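You operate a simulated robot arm through the tools that you are given. There is no shell and no other tool. Be economical: measure what you need, move in short steps, check, and stop when the job is done.

You are at the controls of a simulated robot arm. One attempt, no reset.

## Task
Count the large nuts on the bench top, then put as many of the elements from the bench top on the silver plate there.
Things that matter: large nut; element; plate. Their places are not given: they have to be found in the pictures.

It is judged by the outcome, as a careful person would: the job done as asked, and still so three seconds after it is handed in. It fails if anything else is knocked over, pushed out of place, dropped, spilled or broken.

## Robot
A 7-joint arm with a two-finger parallel gripper, fixed in place. Base frame: the origin is at the foot of the arm, x ahead of it, y to its left, z up; the work surface is at about z = 0. Units: m, degrees, N and s.
With the tool pointing down near the work surface it reaches from about 0.24 to 0.62 m from the base axis. Its first joint turns from -66.0 to 66.0 degrees. Payload 2.6 kg.
The tool frame sits at the grasp point between the pads (the TCP): z along the fingers, y along the line on which they close. The tips reach 0.03 m beyond it. Largest opening 0.094 m; finger width 0.028, thickness 0.01; the body of the gripper, 0.05 by 0.096 m, starts 0.055 m behind the TCP.
Orientation is that of the tool frame in the base frame, as [roll, pitch, yaw] about the fixed x, y, z axes, in that order (R = Rz(yaw) Ry(pitch) Rx(roll)). With the fingers straight down and closing along the base's y, the tool's x points along the base's -x, its y along +y and its z along -z.

## Interface
- The arm moves only by the tool servo_tool. Its argument "plan" is text: rows parted by semicolons, each of 7 numbers parted by spaces: the shift along the tool's x, y, z in m, then the turn, a rotation vector about the tool's x, y, z in rad, then the gripper command, from -1 (fully open) to 1 (shut), values between in proportion. In form: x y z wx wy wz hand; .... A call has 1 to 20 rows; each row shifts and turns the commanded pose from where the row before left it, along the tool's axes as they then stand. A row lasts 0.2 s, in which the tool goes at most 0.05 m and 8.6 degrees; a call with a longer step from one row to the next is refused whole, and so is a gripper value outside its range. A pose out of reach is approached as far as the arm can. The call stops where the force on the tool passes 40 N (or 10 N more than at its start, if that is more) or the arm is blocked; 0.2 s more then pass. Each finger travels about 0.072 m/s and halts on what it meets, pressing with about 31 N; the grip force reading is that of the motor and also rises with nothing between the fingers. The clock runs only during rows and for 0.2 s after the last one: add rows that do not move to give the fingers time. It gives the time, the measured TCP pose, the force on the tool (base axes), the opening and the grip force at its end, in the units of the frame above (readings bear some noise), and new pictures: "views" is both (left out), scene, wrist or none.
- Cameras (640 x 400 px; columns grow to the right, rows downward): "scene" is fixed at [0.0034, 0.4104, 0.5746]; the picture's right is [-0.96, -0.26, 0.00], its down [-0.12, 0.43, -0.89] and it looks along [0.23, -0.86, -0.45] (base axes); focal length 348 px, centre (320, 200). "wrist" rides on the gripper at [-0.037, 0, -0.058] in the tool frame; the picture's right is [0.00, -1.00, 0.00], its down [0.97, 0.00, -0.24] and it looks along [0.24, 0.00, 0.97] (tool axes); focal length 218 px, centre (320, 200).
- pixel_to_xyz(camera, pixels): for up to 12 pixels [column, row] of the newest picture of that camera ("zoom" is the newest enlarged one), the place [x, y, z] in the base frame of the surface seen there, good to about 0.002 m. No time passes.
- close_up(camera, box): a new picture of the part [left, top, right, bottom] of that camera's present view, enlarged. No time passes.
- finish_job(): hands the job in; it is judged then, once.

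Go step by step. Measure first, check grasps and placings, and put right what went wrong. The budget is 60 turns and 120 pictures, counting those below and the enlarged ones. Unless the task says otherwise, let go and move clear before handing in, and close with one line.

The tools are called after ">>>" by a JSON object that holds its "fn" and its "kwargs". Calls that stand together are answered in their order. servo_tool: Moves the arm, as the interface text tells. Its arguments: {"type":"object","properties":{"plan":{"type":"string"},"views":{"type":"string","enum":["both","scene","wrist","none"]}},"required":["plan"]} The other tools are called the same way: pixel_to_xyz (camera, pixels) gives the place of the surface under pixels of a picture; close_up (camera, box) takes an enlarged picture of a part of a camera's view; finish_job () hands the job in.

At the start:

```text
time: 0.0
tool_pos: [0.2615, -0.331, 0.2297]
orientation: [179.9, 0.1, -179.9]
force: [0.3, 0.4, 0.0]
finger_gap: 0.094
grip_force: 0.0
```

scene: 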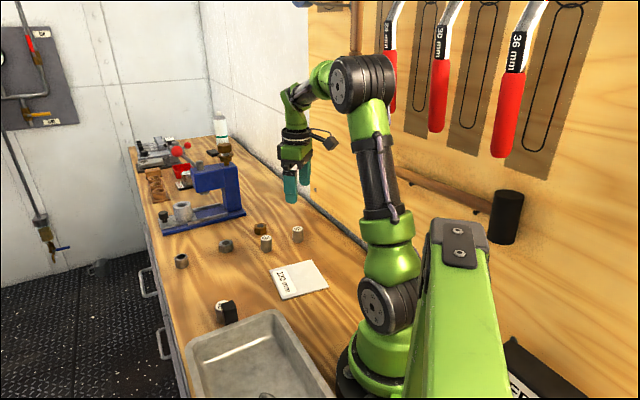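
wrist: 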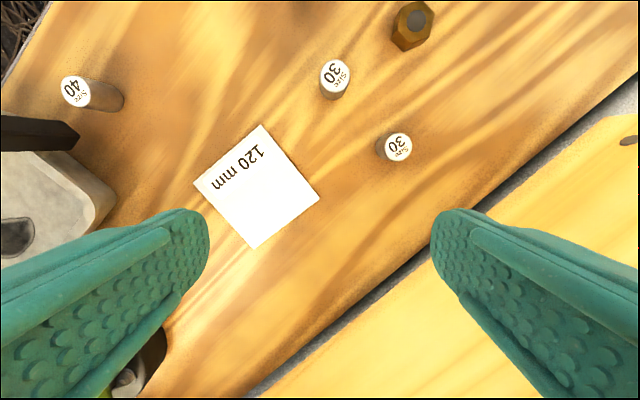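

The scene shows small cylinders and nuts around (180-300, 230-310), a card marked "120 mm" at (300,280), and a tray. I'll enlarge these to identify what each is.

>>> {"fn": "close_up", "kwargs": {"camera": "scene", "box": [150, 210, 340, 330]}}

>>> {"fn": "close_up", "kwargs": {"camera": "scene", "box": [120, 120, 280, 240]}}

>>> {"fn": "close_up", "kwargs": {"camera": "scene", "box": [160, 280, 360, 400]}}

>>> {"fn": "close_up", "kwargs": {"camera": "wrist", "box": [0, 0, 640, 400]}}

```text
3.33 times, centred on (245, 270) of scene
```

zoom: 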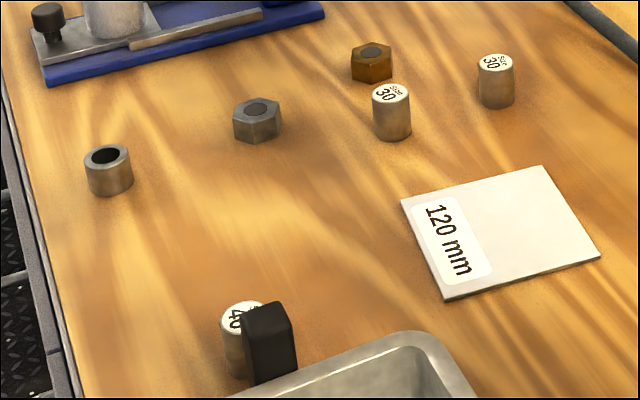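

```text
3.33 times, centred on (200, 180) of scene
```

zoom: 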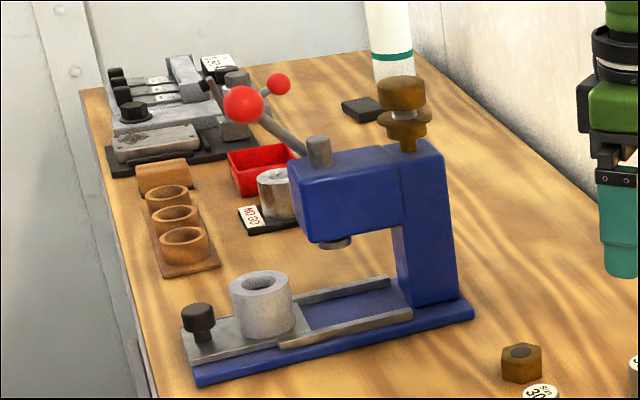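

```text
3.20 times, centred on (260, 340) of scene
```

zoom: 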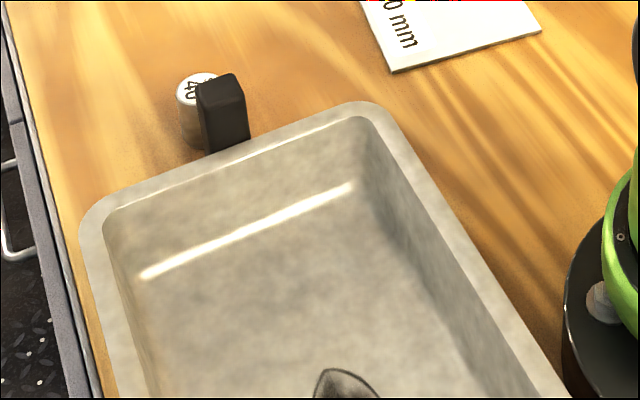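

```text
1.00 times, centred on (320, 200) of wrist
```

zoom: 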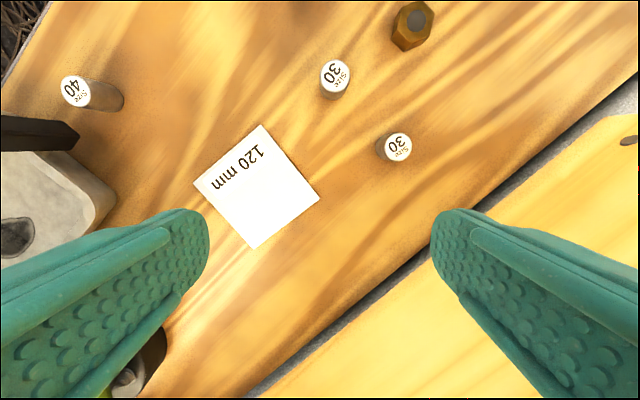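

Two hex nuts show so far (rusty and grey), along with three labelled cylinders and a ring. I'll read the labels and measure the places, sizes and plate.

>>> {"fn": "close_up", "kwargs": {"camera": "wrist", "box": [300, 40, 440, 180]}}

>>> {"fn": "close_up", "kwargs": {"camera": "wrist", "box": [40, 50, 140, 120]}}

>>> {"fn": "pixel_to_xyz", "kwargs": {"camera": "wrist", "pixels": [[336, 74], [398, 147], [75, 90], [413, 18], [261, 125], [194, 183], [256, 249], [319, 198], [256, 187], [40, 130]]}}

>>> {"fn": "pixel_to_xyz", "kwargs": {"camera": "scene", "pixels": [[181, 257], [227, 242], [260, 226], [266, 237], [298, 228], [222, 303], [230, 303], [183, 206], [215, 200], [155, 270], [340, 230]]}}

>>> {"fn": "close_up", "kwargs": {"camera": "scene", "box": [215, 215, 315, 277]}}

```text
2.86 times, centred on (370, 110) of wrist
```

zoom: 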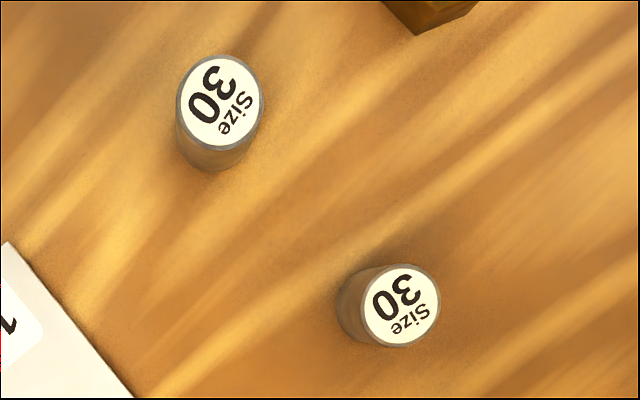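

```text
5.71 times, centred on (90, 85) of wrist
```

zoom: 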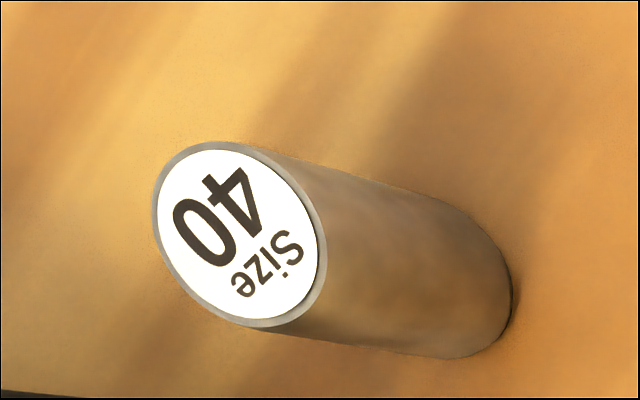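

```text
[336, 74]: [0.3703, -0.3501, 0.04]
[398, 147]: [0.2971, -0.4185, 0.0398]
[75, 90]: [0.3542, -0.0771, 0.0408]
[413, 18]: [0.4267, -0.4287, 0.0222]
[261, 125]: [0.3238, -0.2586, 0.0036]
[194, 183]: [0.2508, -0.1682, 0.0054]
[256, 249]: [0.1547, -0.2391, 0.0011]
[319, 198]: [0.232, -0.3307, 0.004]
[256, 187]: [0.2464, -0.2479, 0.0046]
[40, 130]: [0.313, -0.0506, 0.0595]
```

```text
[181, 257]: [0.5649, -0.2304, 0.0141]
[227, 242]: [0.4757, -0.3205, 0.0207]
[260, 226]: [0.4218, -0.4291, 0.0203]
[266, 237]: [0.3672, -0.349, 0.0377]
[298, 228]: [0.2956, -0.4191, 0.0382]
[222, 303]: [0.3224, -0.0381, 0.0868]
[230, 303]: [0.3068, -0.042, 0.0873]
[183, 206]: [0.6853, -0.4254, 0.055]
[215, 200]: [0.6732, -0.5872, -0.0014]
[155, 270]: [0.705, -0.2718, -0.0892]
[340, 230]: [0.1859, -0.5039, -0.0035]
```

```text
6.40 times, centred on (265, 246) of scene
```

zoom: 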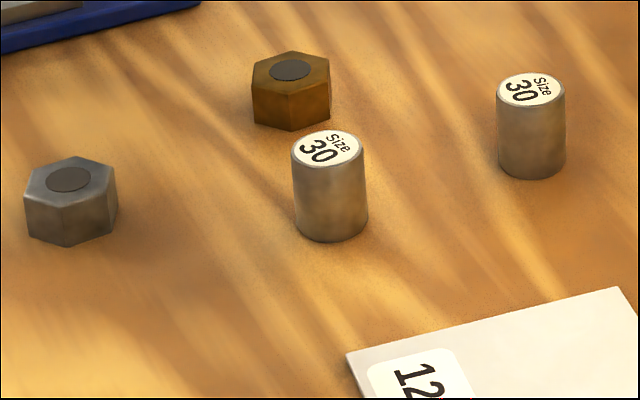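

The labels read Size 30, Size 30 and Size 40. The plate is a square of about 120 mm with its top at z≈0.004, and two nuts are visible. I'll raise the arm and look for hidden nuts before counting.

>>> {"fn": "servo_tool", "kwargs": {"plan": "-0.04 0.03 -0.03 0 0 0 -1;-0.04 0.03 -0.03 0 0 0 -1;-0.04 0.03 -0.03 0 0 0 -1;-0.03 0.03 -0.03 0 0 0 -1;0 0 0 0 0 0 -1"}}

```text
refused: row 1 steps farther than a row can; nothing moved
```

The step was too long, so I'm using shorter ones.

>>> {"fn": "servo_tool", "kwargs": {"plan": "-0.03 0.02 -0.03 0 0 0 -1;-0.03 0.02 -0.03 0 0 0 -1;-0.03 0.02 -0.03 0 0 0 -1;-0.03 0.02 -0.03 0 0 0 -1;-0.03 0.02 -0.02 0 0 0 -1;0 0 0 0 0 0 -1"}}

```text
time: 1.4
tool_pos: [0.4109, -0.231, 0.3681]
orientation: [-179.9, 0.0, -180.0]
force: [-0.4, 0.4, 0.1]
finger_gap: 0.0938
grip_force: 0.0
```

scene: 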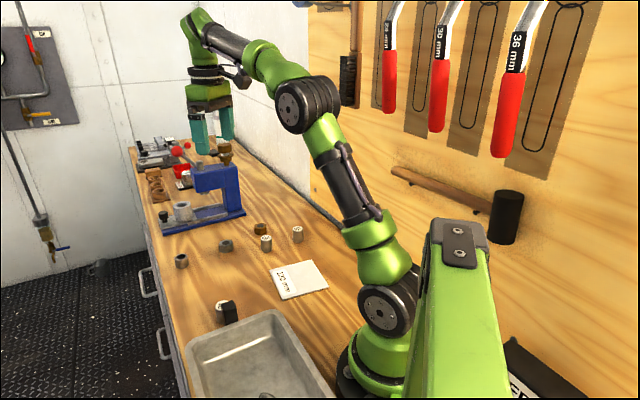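
wrist: 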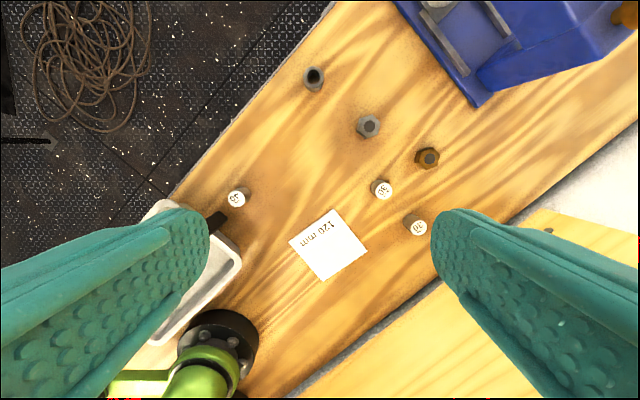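

The wrist picture shows two hex nuts at (368,126) and (428,158), a ring, and the three Size cylinders. I'll check the far end of the bench behind the press.

>>> {"fn": "close_up", "kwargs": {"camera": "scene", "box": [125, 125, 255, 206]}}

>>> {"fn": "servo_tool", "kwargs": {"plan": "0 0 0 0 0.14 0 -1;0 0 0 0 0.14 0 -1;0 0 0 0 0.14 0 -1;0 0 0 -0.1 0 0 -1;0 0 0 0 0 0 -1", "views": "wrist"}}

```text
4.92 times, centred on (190, 166) of scene
```

zoom: 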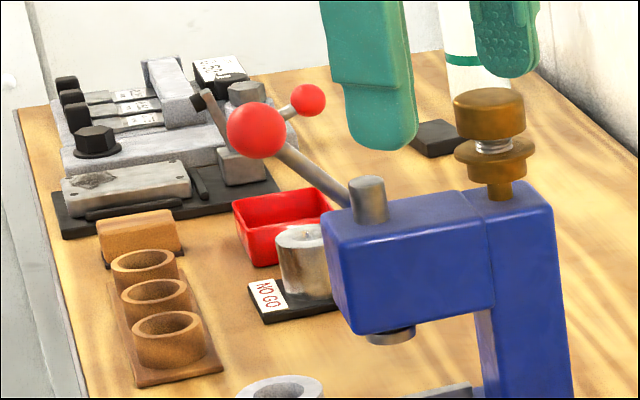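

```text
time: 2.6
tool_pos: [0.3902, -0.2221, 0.3681]
orientation: [-179.6, -15.1, -179.9]
force: [-0.9, -0.3, 0.3]
finger_gap: 0.094
grip_force: 0.0
out of reach, approached as far as the arm can: row 2, 3, 4
```

wrist: 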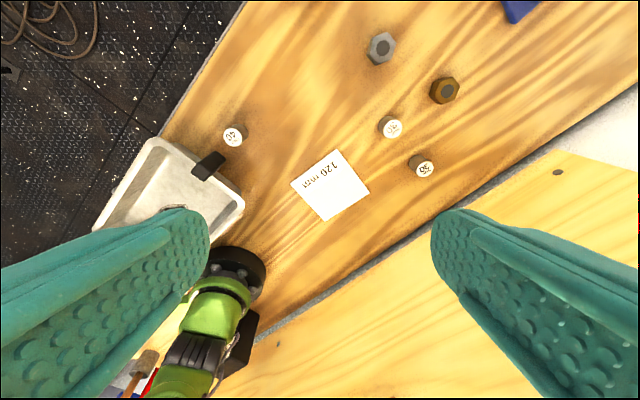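

That tilt showed the near side, with no nuts near the base or tray. I'll tilt the other way to look past the press.

>>> {"fn": "servo_tool", "kwargs": {"plan": "0 0 0 0.1 0 0 -1;0 0 0 0 -0.14 0 -1;0 0 0 0 -0.14 0 -1;0 0 0 0 -0.14 0 -1;0 0 0 0 -0.14 0 -1;0 0 0 0 -0.14 0 -1;0 0 0 0 -0.14 0 -1;0 0 0 0 -0.14 0 -1;0 0 0 0 0 0 -1;0 0 0 0 0 0 -1", "views": "wrist"}}

```text
time: 4.8
tool_pos: [0.3904, -0.2212, 0.3686]
orientation: [-172.0, 40.8, -172.9]
force: [-0.5, 0.4, -0.7]
finger_gap: 0.0938
grip_force: 0.0
```

wrist: 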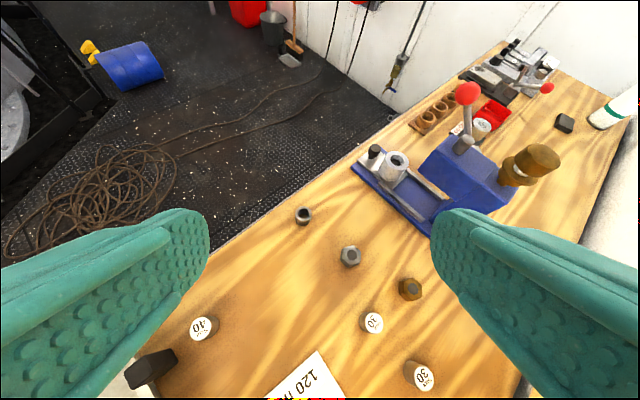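

I'll enlarge this view to check the ring, the nuts and the area behind the press.

>>> {"fn": "close_up", "kwargs": {"camera": "wrist", "box": [280, 190, 440, 310]}}

>>> {"fn": "close_up", "kwargs": {"camera": "wrist", "box": [400, 40, 640, 200]}}

```text
3.33 times, centred on (360, 250) of wrist
```

zoom: 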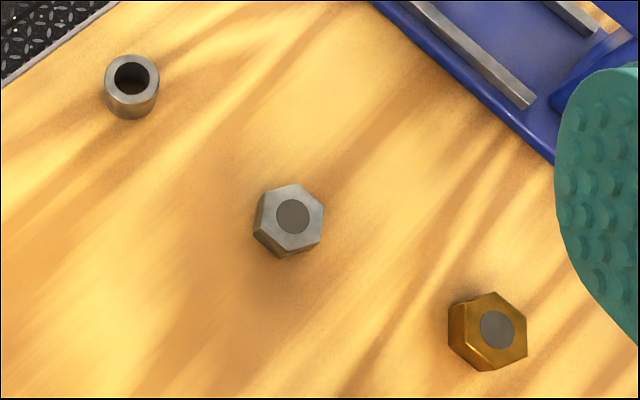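

```text
2.50 times, centred on (520, 120) of wrist
```

zoom: 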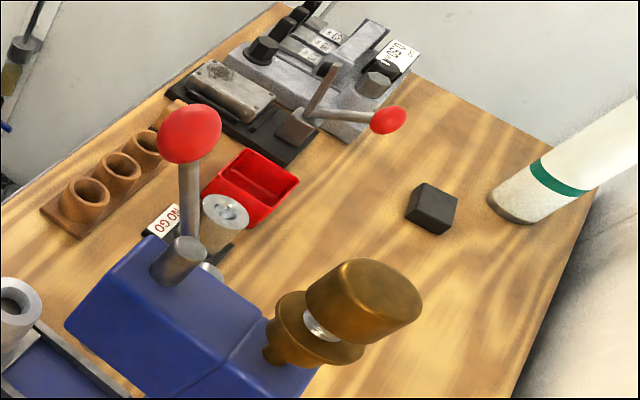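

There are two large nuts (grey and rusty); the ring is plain and round. So two elements go on the plate, and I'll use the two Size 30 cylinders. I'm levelling the tool and moving above the first, near (0.370, -0.350).

>>> {"fn": "servo_tool", "kwargs": {"plan": "0 0 0 0 0.1194 0 -1;0 0 0 0 0.1194 0 -1;0 0 0 0 0.1194 0 -1;0 0 0 0 0.1194 0 -1;0 0 0 0 0.1194 0 -1;0 0 0 0 0.1194 0 -1;0 0 0 -0.0965 0 0.026 -1;0.0033 -0.0215 0.036 0 0 0 -1;0.0033 -0.0215 0.036 0 0 0 -1;0.0033 -0.0215 0.036 0 0 0 -1;0.0033 -0.0215 0.036 0 0 0 -1;0.0033 -0.0215 0.036 0 0 0 -1;0.0033 -0.0215 0.036 0 0 0 -1;0 0 0 0 0 0 -1"}}

```text
time: 7.8
tool_pos: [0.3704, -0.3524, 0.1516]
orientation: [-179.4, 0.1, -179.8]
force: [-1.4, -0.1, -0.2]
finger_gap: 0.0943
grip_force: 0.1
```

scene: 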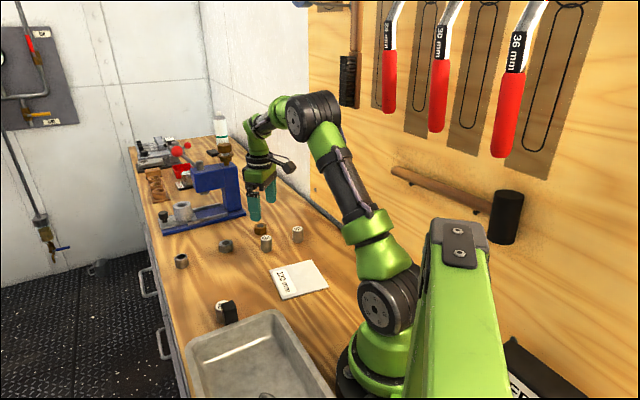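
wrist: 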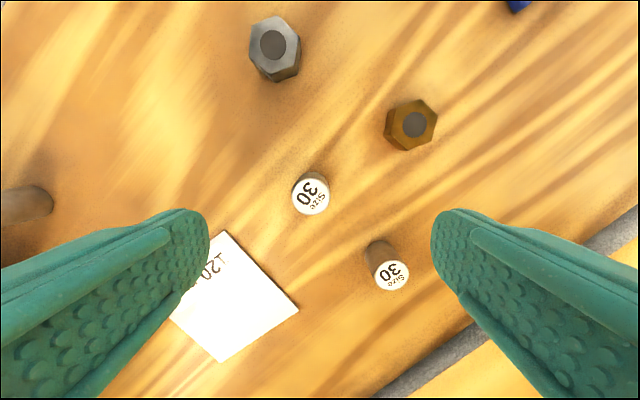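

The Size 30 top is at (311,196), and I'm measuring it again from here.

>>> {"fn": "pixel_to_xyz", "kwargs": {"camera": "wrist", "pixels": [[311, 197], [294, 197], [328, 197], [311, 212], [311, 182], [390, 275], [379, 275], [408, 275], [220, 361], [298, 310]]}}

```text
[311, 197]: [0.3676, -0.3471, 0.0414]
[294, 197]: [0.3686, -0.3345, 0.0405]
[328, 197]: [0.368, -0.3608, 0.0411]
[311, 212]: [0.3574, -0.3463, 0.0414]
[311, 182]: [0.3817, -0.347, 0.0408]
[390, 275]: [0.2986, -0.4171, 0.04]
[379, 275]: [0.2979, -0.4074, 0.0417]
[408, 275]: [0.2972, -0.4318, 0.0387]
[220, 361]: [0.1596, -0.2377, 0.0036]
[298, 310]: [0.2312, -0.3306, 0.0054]
```

The cylinder is centred at about (0.3695, -0.3475), with a diameter near 0.027 and height 0.041. I'll go down to z=0.036 and close the fingers.

>>> {"fn": "servo_tool", "kwargs": {"plan": "0.0005 0.005 0 0 0 0 -1;0 0 0.035 0 0 0 -1;0 0 0.035 0 0 0 -1;0 0 0.03 0 0 0 -1;0 0 0.0156 0 0 0 -1;0 0 0 0 0 0 -1;0 0 0 0 0 0 1;0 0 0 0 0 0 1;0 0 0 0 0 0 1;0 0 0 0 0 0 1"}}

```text
time: 10.0
tool_pos: [0.3708, -0.3487, 0.0381]
orientation: [-179.5, 0.1, -179.8]
force: [0.4, -0.5, 0.4]
finger_gap: 0.0317
grip_force: 31.0
```

scene: 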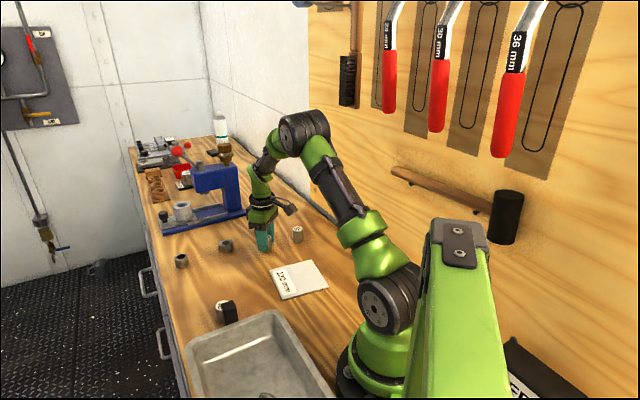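
wrist: 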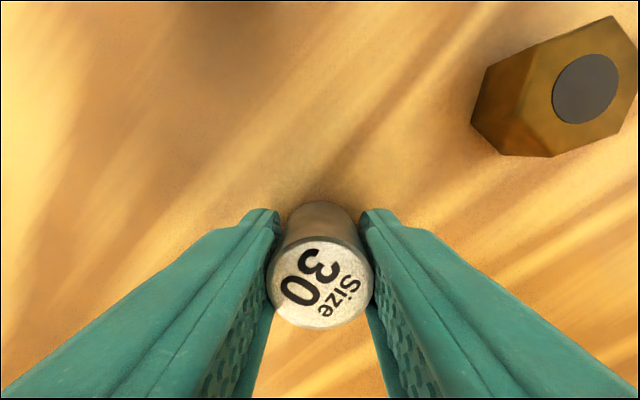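

The first cylinder is gripped with a gap of 0.032. I'll lift it and carry it over the plate to (0.275, -0.247).

>>> {"fn": "servo_tool", "kwargs": {"plan": "0 0 -0.02 0 0 0 1;0 0 -0.03 0 0 0 1;0 0 -0.03 0 0 0 1;0.0240 0.0254 0 0 0 0 1;0.0240 0.0254 0 0 0 0 1;0.0240 0.0254 0 0 0 0 1;0.0238 0.0255 0 0 0 0 1;0 0 0 0 0 0 1;0 0 0 0 0 0 1"}}

```text
time: 12.0
tool_pos: [0.2753, -0.2446, 0.1167]
orientation: [-179.5, 0.2, -179.8]
force: [-0.2, 0.8, 0.1]
finger_gap: 0.0314
grip_force: 30.9
```

scene: 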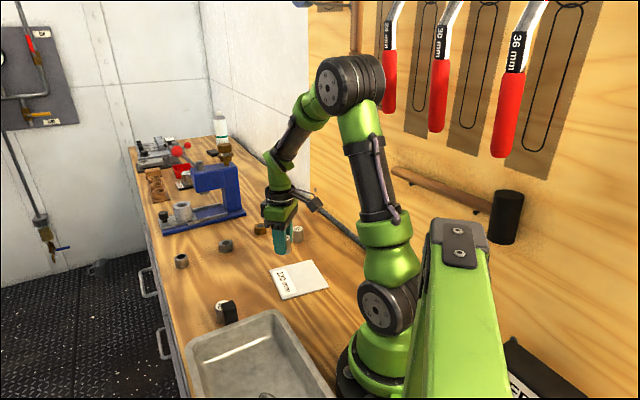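
wrist: 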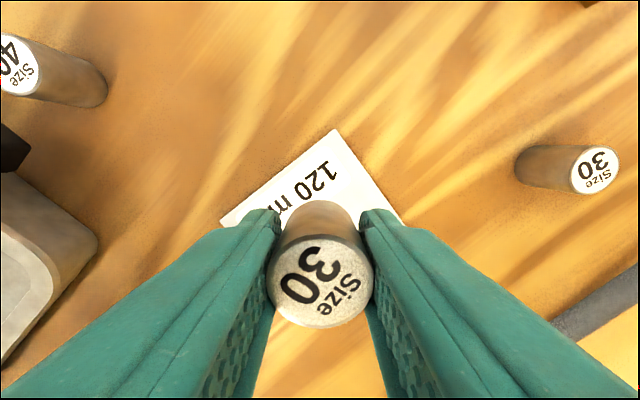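

The cylinder hangs over the plate. I'll check the plate and bench heights, and the plate's corners.

>>> {"fn": "pixel_to_xyz", "kwargs": {"camera": "wrist", "pixels": [[335, 145], [260, 205], [385, 205], [320, 180], [320, 110], [440, 180], [250, 180], [336, 132]]}}

>>> {"fn": "pixel_to_xyz", "kwargs": {"camera": "scene", "pixels": [[300, 278], [310, 285], [290, 285], [260, 280], [340, 285], [328, 287], [281, 299], [270, 268], [312, 261]]}}

```text
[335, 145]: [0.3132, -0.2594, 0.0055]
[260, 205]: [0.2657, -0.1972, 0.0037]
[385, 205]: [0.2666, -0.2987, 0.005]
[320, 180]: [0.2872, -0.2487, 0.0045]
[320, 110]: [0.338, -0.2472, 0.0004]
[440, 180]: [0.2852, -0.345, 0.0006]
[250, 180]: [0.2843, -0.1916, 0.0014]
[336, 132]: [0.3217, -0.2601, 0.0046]
```

```text
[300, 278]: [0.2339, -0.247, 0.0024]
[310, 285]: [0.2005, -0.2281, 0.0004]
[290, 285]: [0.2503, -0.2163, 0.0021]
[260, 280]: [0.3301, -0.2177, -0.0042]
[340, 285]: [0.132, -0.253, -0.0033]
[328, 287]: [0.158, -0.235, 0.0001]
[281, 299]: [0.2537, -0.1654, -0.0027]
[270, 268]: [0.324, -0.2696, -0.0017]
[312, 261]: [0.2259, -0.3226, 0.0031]
```

The plate's top is about 4 mm above the bench. I'll lower by 0.0755, let go gently, and rise.

>>> {"fn": "servo_tool", "kwargs": {"plan": "0 0 0.03 0 0 0 1;0 0 0.025 0 0 0 1;0 0 0.012 0 0 0 1;0 0 0.0085 0 0 0 1;0 0 0 0 0 0 1"}}

```text
time: 13.2
tool_pos: [0.2756, -0.2469, 0.0404]
orientation: [-179.6, 0.2, -179.7]
force: [-0.9, 1.3, 7.4]
finger_gap: 0.0311
grip_force: 31.3
```

scene: 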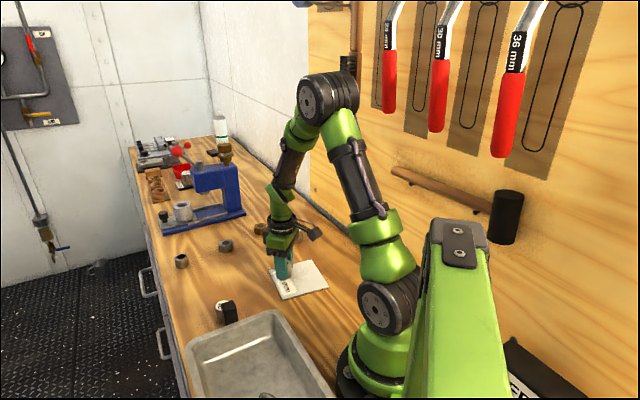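
wrist: 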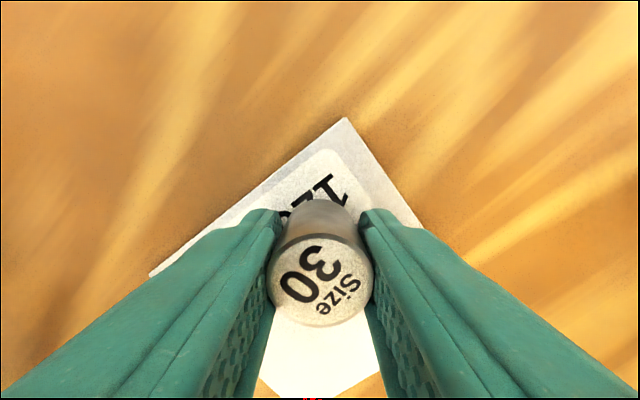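

Light contact of 7 N shows the cylinder standing on the plate. I'll open, rise, and head toward the second cylinder.

>>> {"fn": "servo_tool", "kwargs": {"plan": "0 0 -0.0005 0 0 0 1;0 0 0 0 0 0 0.2;0 0 0 0 0 0 -0.2;0 0 0 0 0 0 -0.2;0 0 -0.02 0 0 0 -0.2;0 0 -0.04 0 0 0 -0.2;0 0 -0.045 0 0 0 -1;-0.0055 -0.043 0 0 0 0 -1;-0.0055 -0.043 0 0 0 0 -1;-0.0055 -0.043 0 0 0 0 -1;-0.0055 -0.041 0 0 0 0 -1;0 0 0 0 0 0 -1;0 0 0 0 0 0 -1"}}

```text
time: 16.0
tool_pos: [0.2978, -0.4165, 0.1495]
orientation: [-179.5, 0.2, -179.8]
force: [0.2, 2.0, 0.4]
finger_gap: 0.0941
grip_force: 0.0
```

scene: 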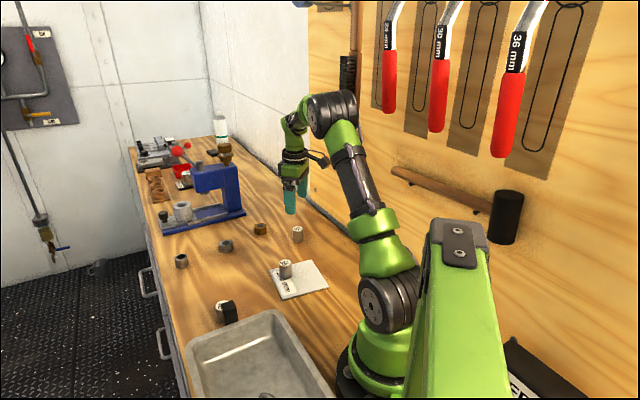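
wrist: 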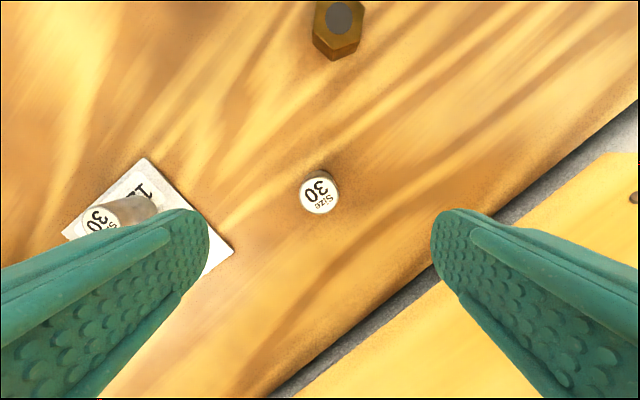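

The first cylinder stands on the plate at scene (286,270). I'll measure the second one at wrist (318,195) and the clearance to the wall strip.

>>> {"fn": "pixel_to_xyz", "kwargs": {"camera": "wrist", "pixels": [[318, 195], [301, 195], [336, 195], [318, 210], [318, 180], [410, 200], [400, 280], [520, 200], [420, 320]]}}

```text
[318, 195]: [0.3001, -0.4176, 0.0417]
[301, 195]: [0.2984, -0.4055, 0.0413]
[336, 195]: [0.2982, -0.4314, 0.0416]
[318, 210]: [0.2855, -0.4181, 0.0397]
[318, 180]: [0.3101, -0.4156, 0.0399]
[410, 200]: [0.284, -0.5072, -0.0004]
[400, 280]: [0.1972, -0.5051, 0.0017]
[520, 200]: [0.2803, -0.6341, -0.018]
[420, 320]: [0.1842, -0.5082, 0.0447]
```

The cylinder is centred at (0.298, -0.418) with clear space around it. I'll descend and grip.

>>> {"fn": "servo_tool", "kwargs": {"plan": "0 -0.0015 0 0 0 0 -1;0 0 0.035 0 0 0 -1;0 0 0.035 0 0 0 -1;0 0 0.03 0 0 0 -1;0 0 0.0125 0 0 0 -1;0 0 0 0 0 0 -1;0 0 0 0 0 0 1;0 0 0 0 0 0 1;0 0 0 0 0 0 1;0 0 0 0 0 0 1"}}

```text
time: 18.2
tool_pos: [0.2996, -0.4198, 0.0347]
orientation: [-179.5, 0.0, -179.7]
force: [0.3, 0.4, -0.5]
finger_gap: 0.0313
grip_force: 30.9
```

scene: 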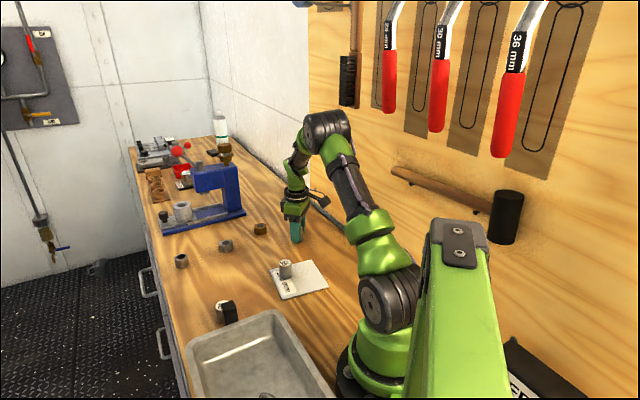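
wrist: 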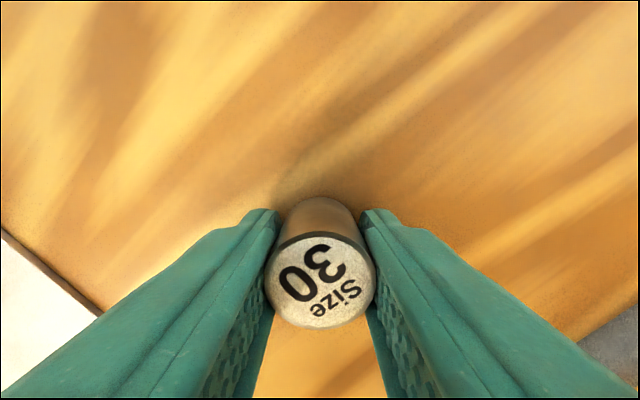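

The second cylinder is gripped. I'll lift it and carry it over the other half of the plate, to (0.210, -0.249).

>>> {"fn": "servo_tool", "kwargs": {"plan": "0 0 -0.02 0 0 0 1;0 0 -0.03 0 0 0 1;0 0 -0.03 0 0 0 1;0.0179 0.0342 0 0 0 0 1;0.0179 0.0342 0 0 0 0 1;0.0179 0.0342 0 0 0 0 1;0.0179 0.0342 0 0 0 0 1;0.0179 0.034 0 0 0 0 1;0 0 0 0 0 0 1;0 0 0 0 0 0 1"}}

```text
time: 20.4
tool_pos: [0.2069, -0.2462, 0.1137]
orientation: [-179.5, 0.2, -179.8]
force: [1.2, 0.9, -0.9]
finger_gap: 0.0312
grip_force: 31.0
```

scene: 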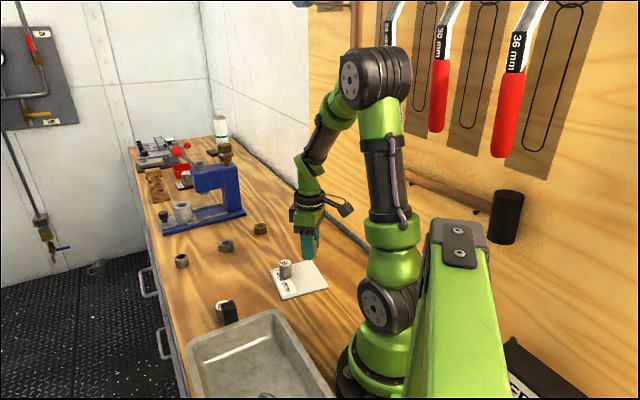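
wrist: 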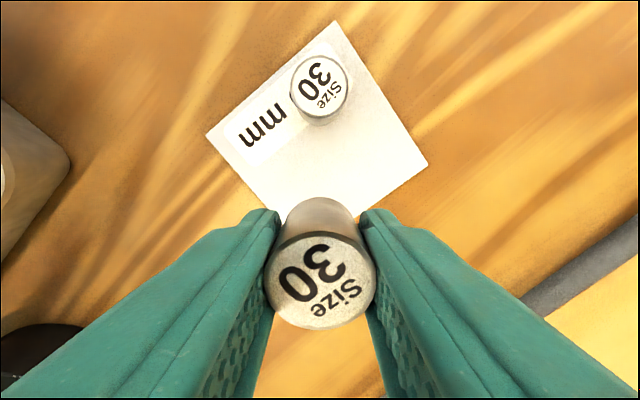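

The first cylinder is standing well on the plate. I'll check the plate's corners to confirm that my target lies on it.

>>> {"fn": "pixel_to_xyz", "kwargs": {"camera": "wrist", "pixels": [[335, 24], [211, 132], [424, 163], [355, 213], [254, 196], [285, 205], [318, 90]]}}

>>> {"fn": "close_up", "kwargs": {"camera": "scene", "box": [250, 220, 350, 310]}}

```text
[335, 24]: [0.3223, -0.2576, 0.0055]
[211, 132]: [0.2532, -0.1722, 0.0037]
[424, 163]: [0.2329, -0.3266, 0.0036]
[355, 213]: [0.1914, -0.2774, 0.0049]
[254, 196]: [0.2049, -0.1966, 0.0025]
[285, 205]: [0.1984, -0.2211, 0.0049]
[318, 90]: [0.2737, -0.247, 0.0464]
```

```text
4.44 times, centred on (300, 265) of scene
```

zoom: 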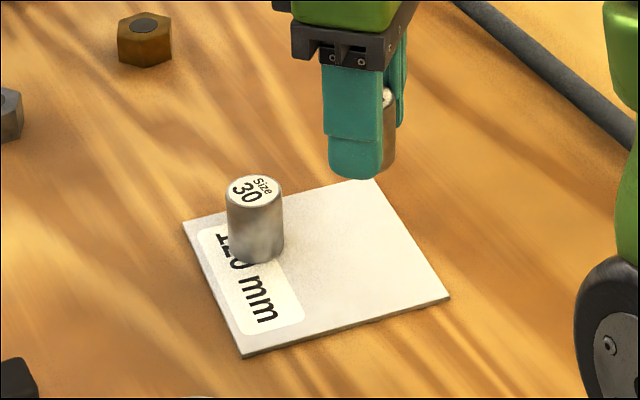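

The target is on the plate, about 3 cm in from the edges. I'll lower by 0.0755.

>>> {"fn": "servo_tool", "kwargs": {"plan": "-0.003 0 0.03 0 0 0 1;0 0 0.025 0 0 0 1;0 0 0.012 0 0 0 1;0 0 0.0085 0 0 0 1;0 0 0 0 0 0 1"}}

```text
time: 21.6
tool_pos: [0.2103, -0.2485, 0.039]
orientation: [-179.6, 0.1, -179.7]
force: [-2.7, 2.5, 15.6]
finger_gap: 0.0312
grip_force: 31.4
```

scene: 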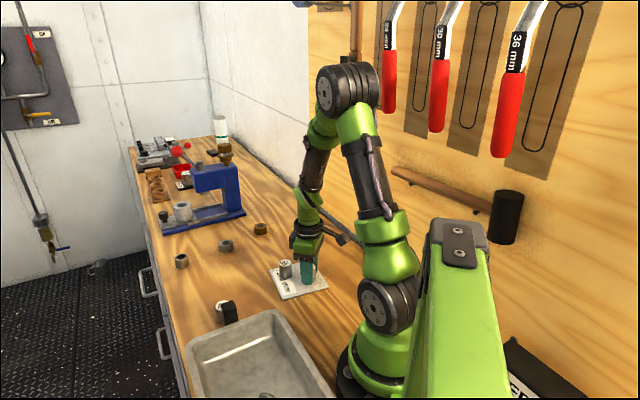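
wrist: 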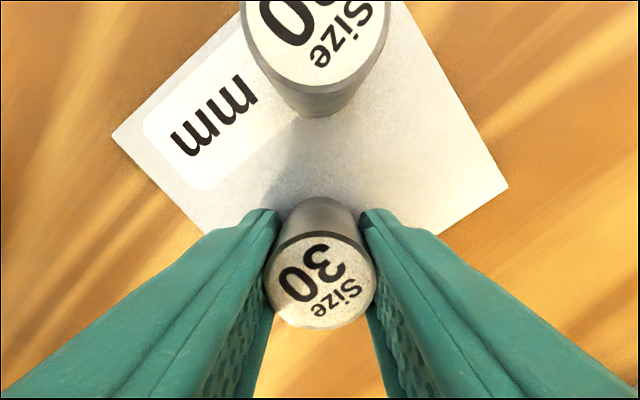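

The cylinder is in contact at 16 N. I'll ease off slightly, open the fingers and rise clear.

>>> {"fn": "servo_tool", "kwargs": {"plan": "0 0 -0.001 0 0 0 1;0 0 0 0 0 0 0.2;0 0 0 0 0 0 -0.2;0 0 0 0 0 0 -0.2;0 0 -0.02 0 0 0 -0.2;0 0 -0.04 0 0 0 -0.2;0 0 -0.045 0 0 0 -1;0 0 -0.04 0 0 0 -1;0 0 0 0 0 0 -1"}}

>>> {"fn": "close_up", "kwargs": {"camera": "scene", "box": [150, 210, 350, 330]}}

```text
time: 23.6
tool_pos: [0.212, -0.2473, 0.1846]
orientation: [-179.5, 0.1, -179.7]
force: [0.1, 0.3, 0.2]
finger_gap: 0.094
grip_force: 0.0
```

scene: 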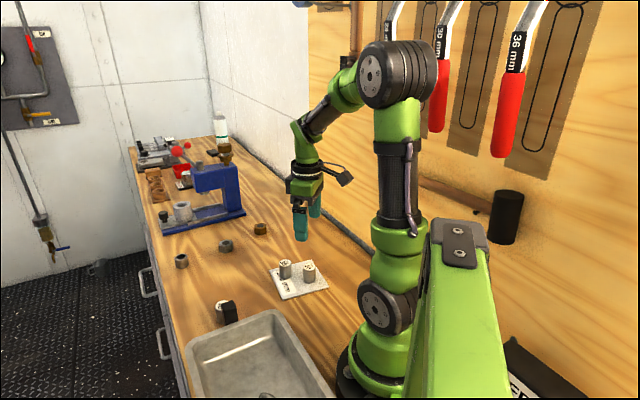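
wrist: 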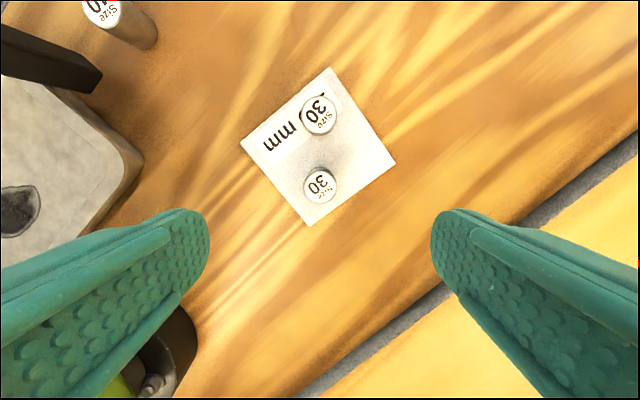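

```text
3.20 times, centred on (250, 270) of scene
```

zoom: 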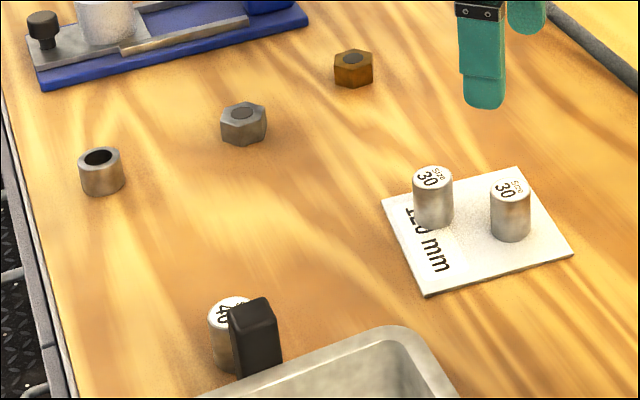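

Both cylinders stand upright on the plate at wrist (319,115) and (320,186). Nothing else has been disturbed and the gripper is clear, so I'm handing in.

>>> {"fn": "finish_job", "kwargs": {}}

```text
The job is handed in.
```

I counted two large nuts on the bench top, so I put two elements (the two Size 30 cylinders) upright on the silver 120 mm plate. I took "elements" to mean the cylinders labelled by size; the Size 40 one stays on the bench.
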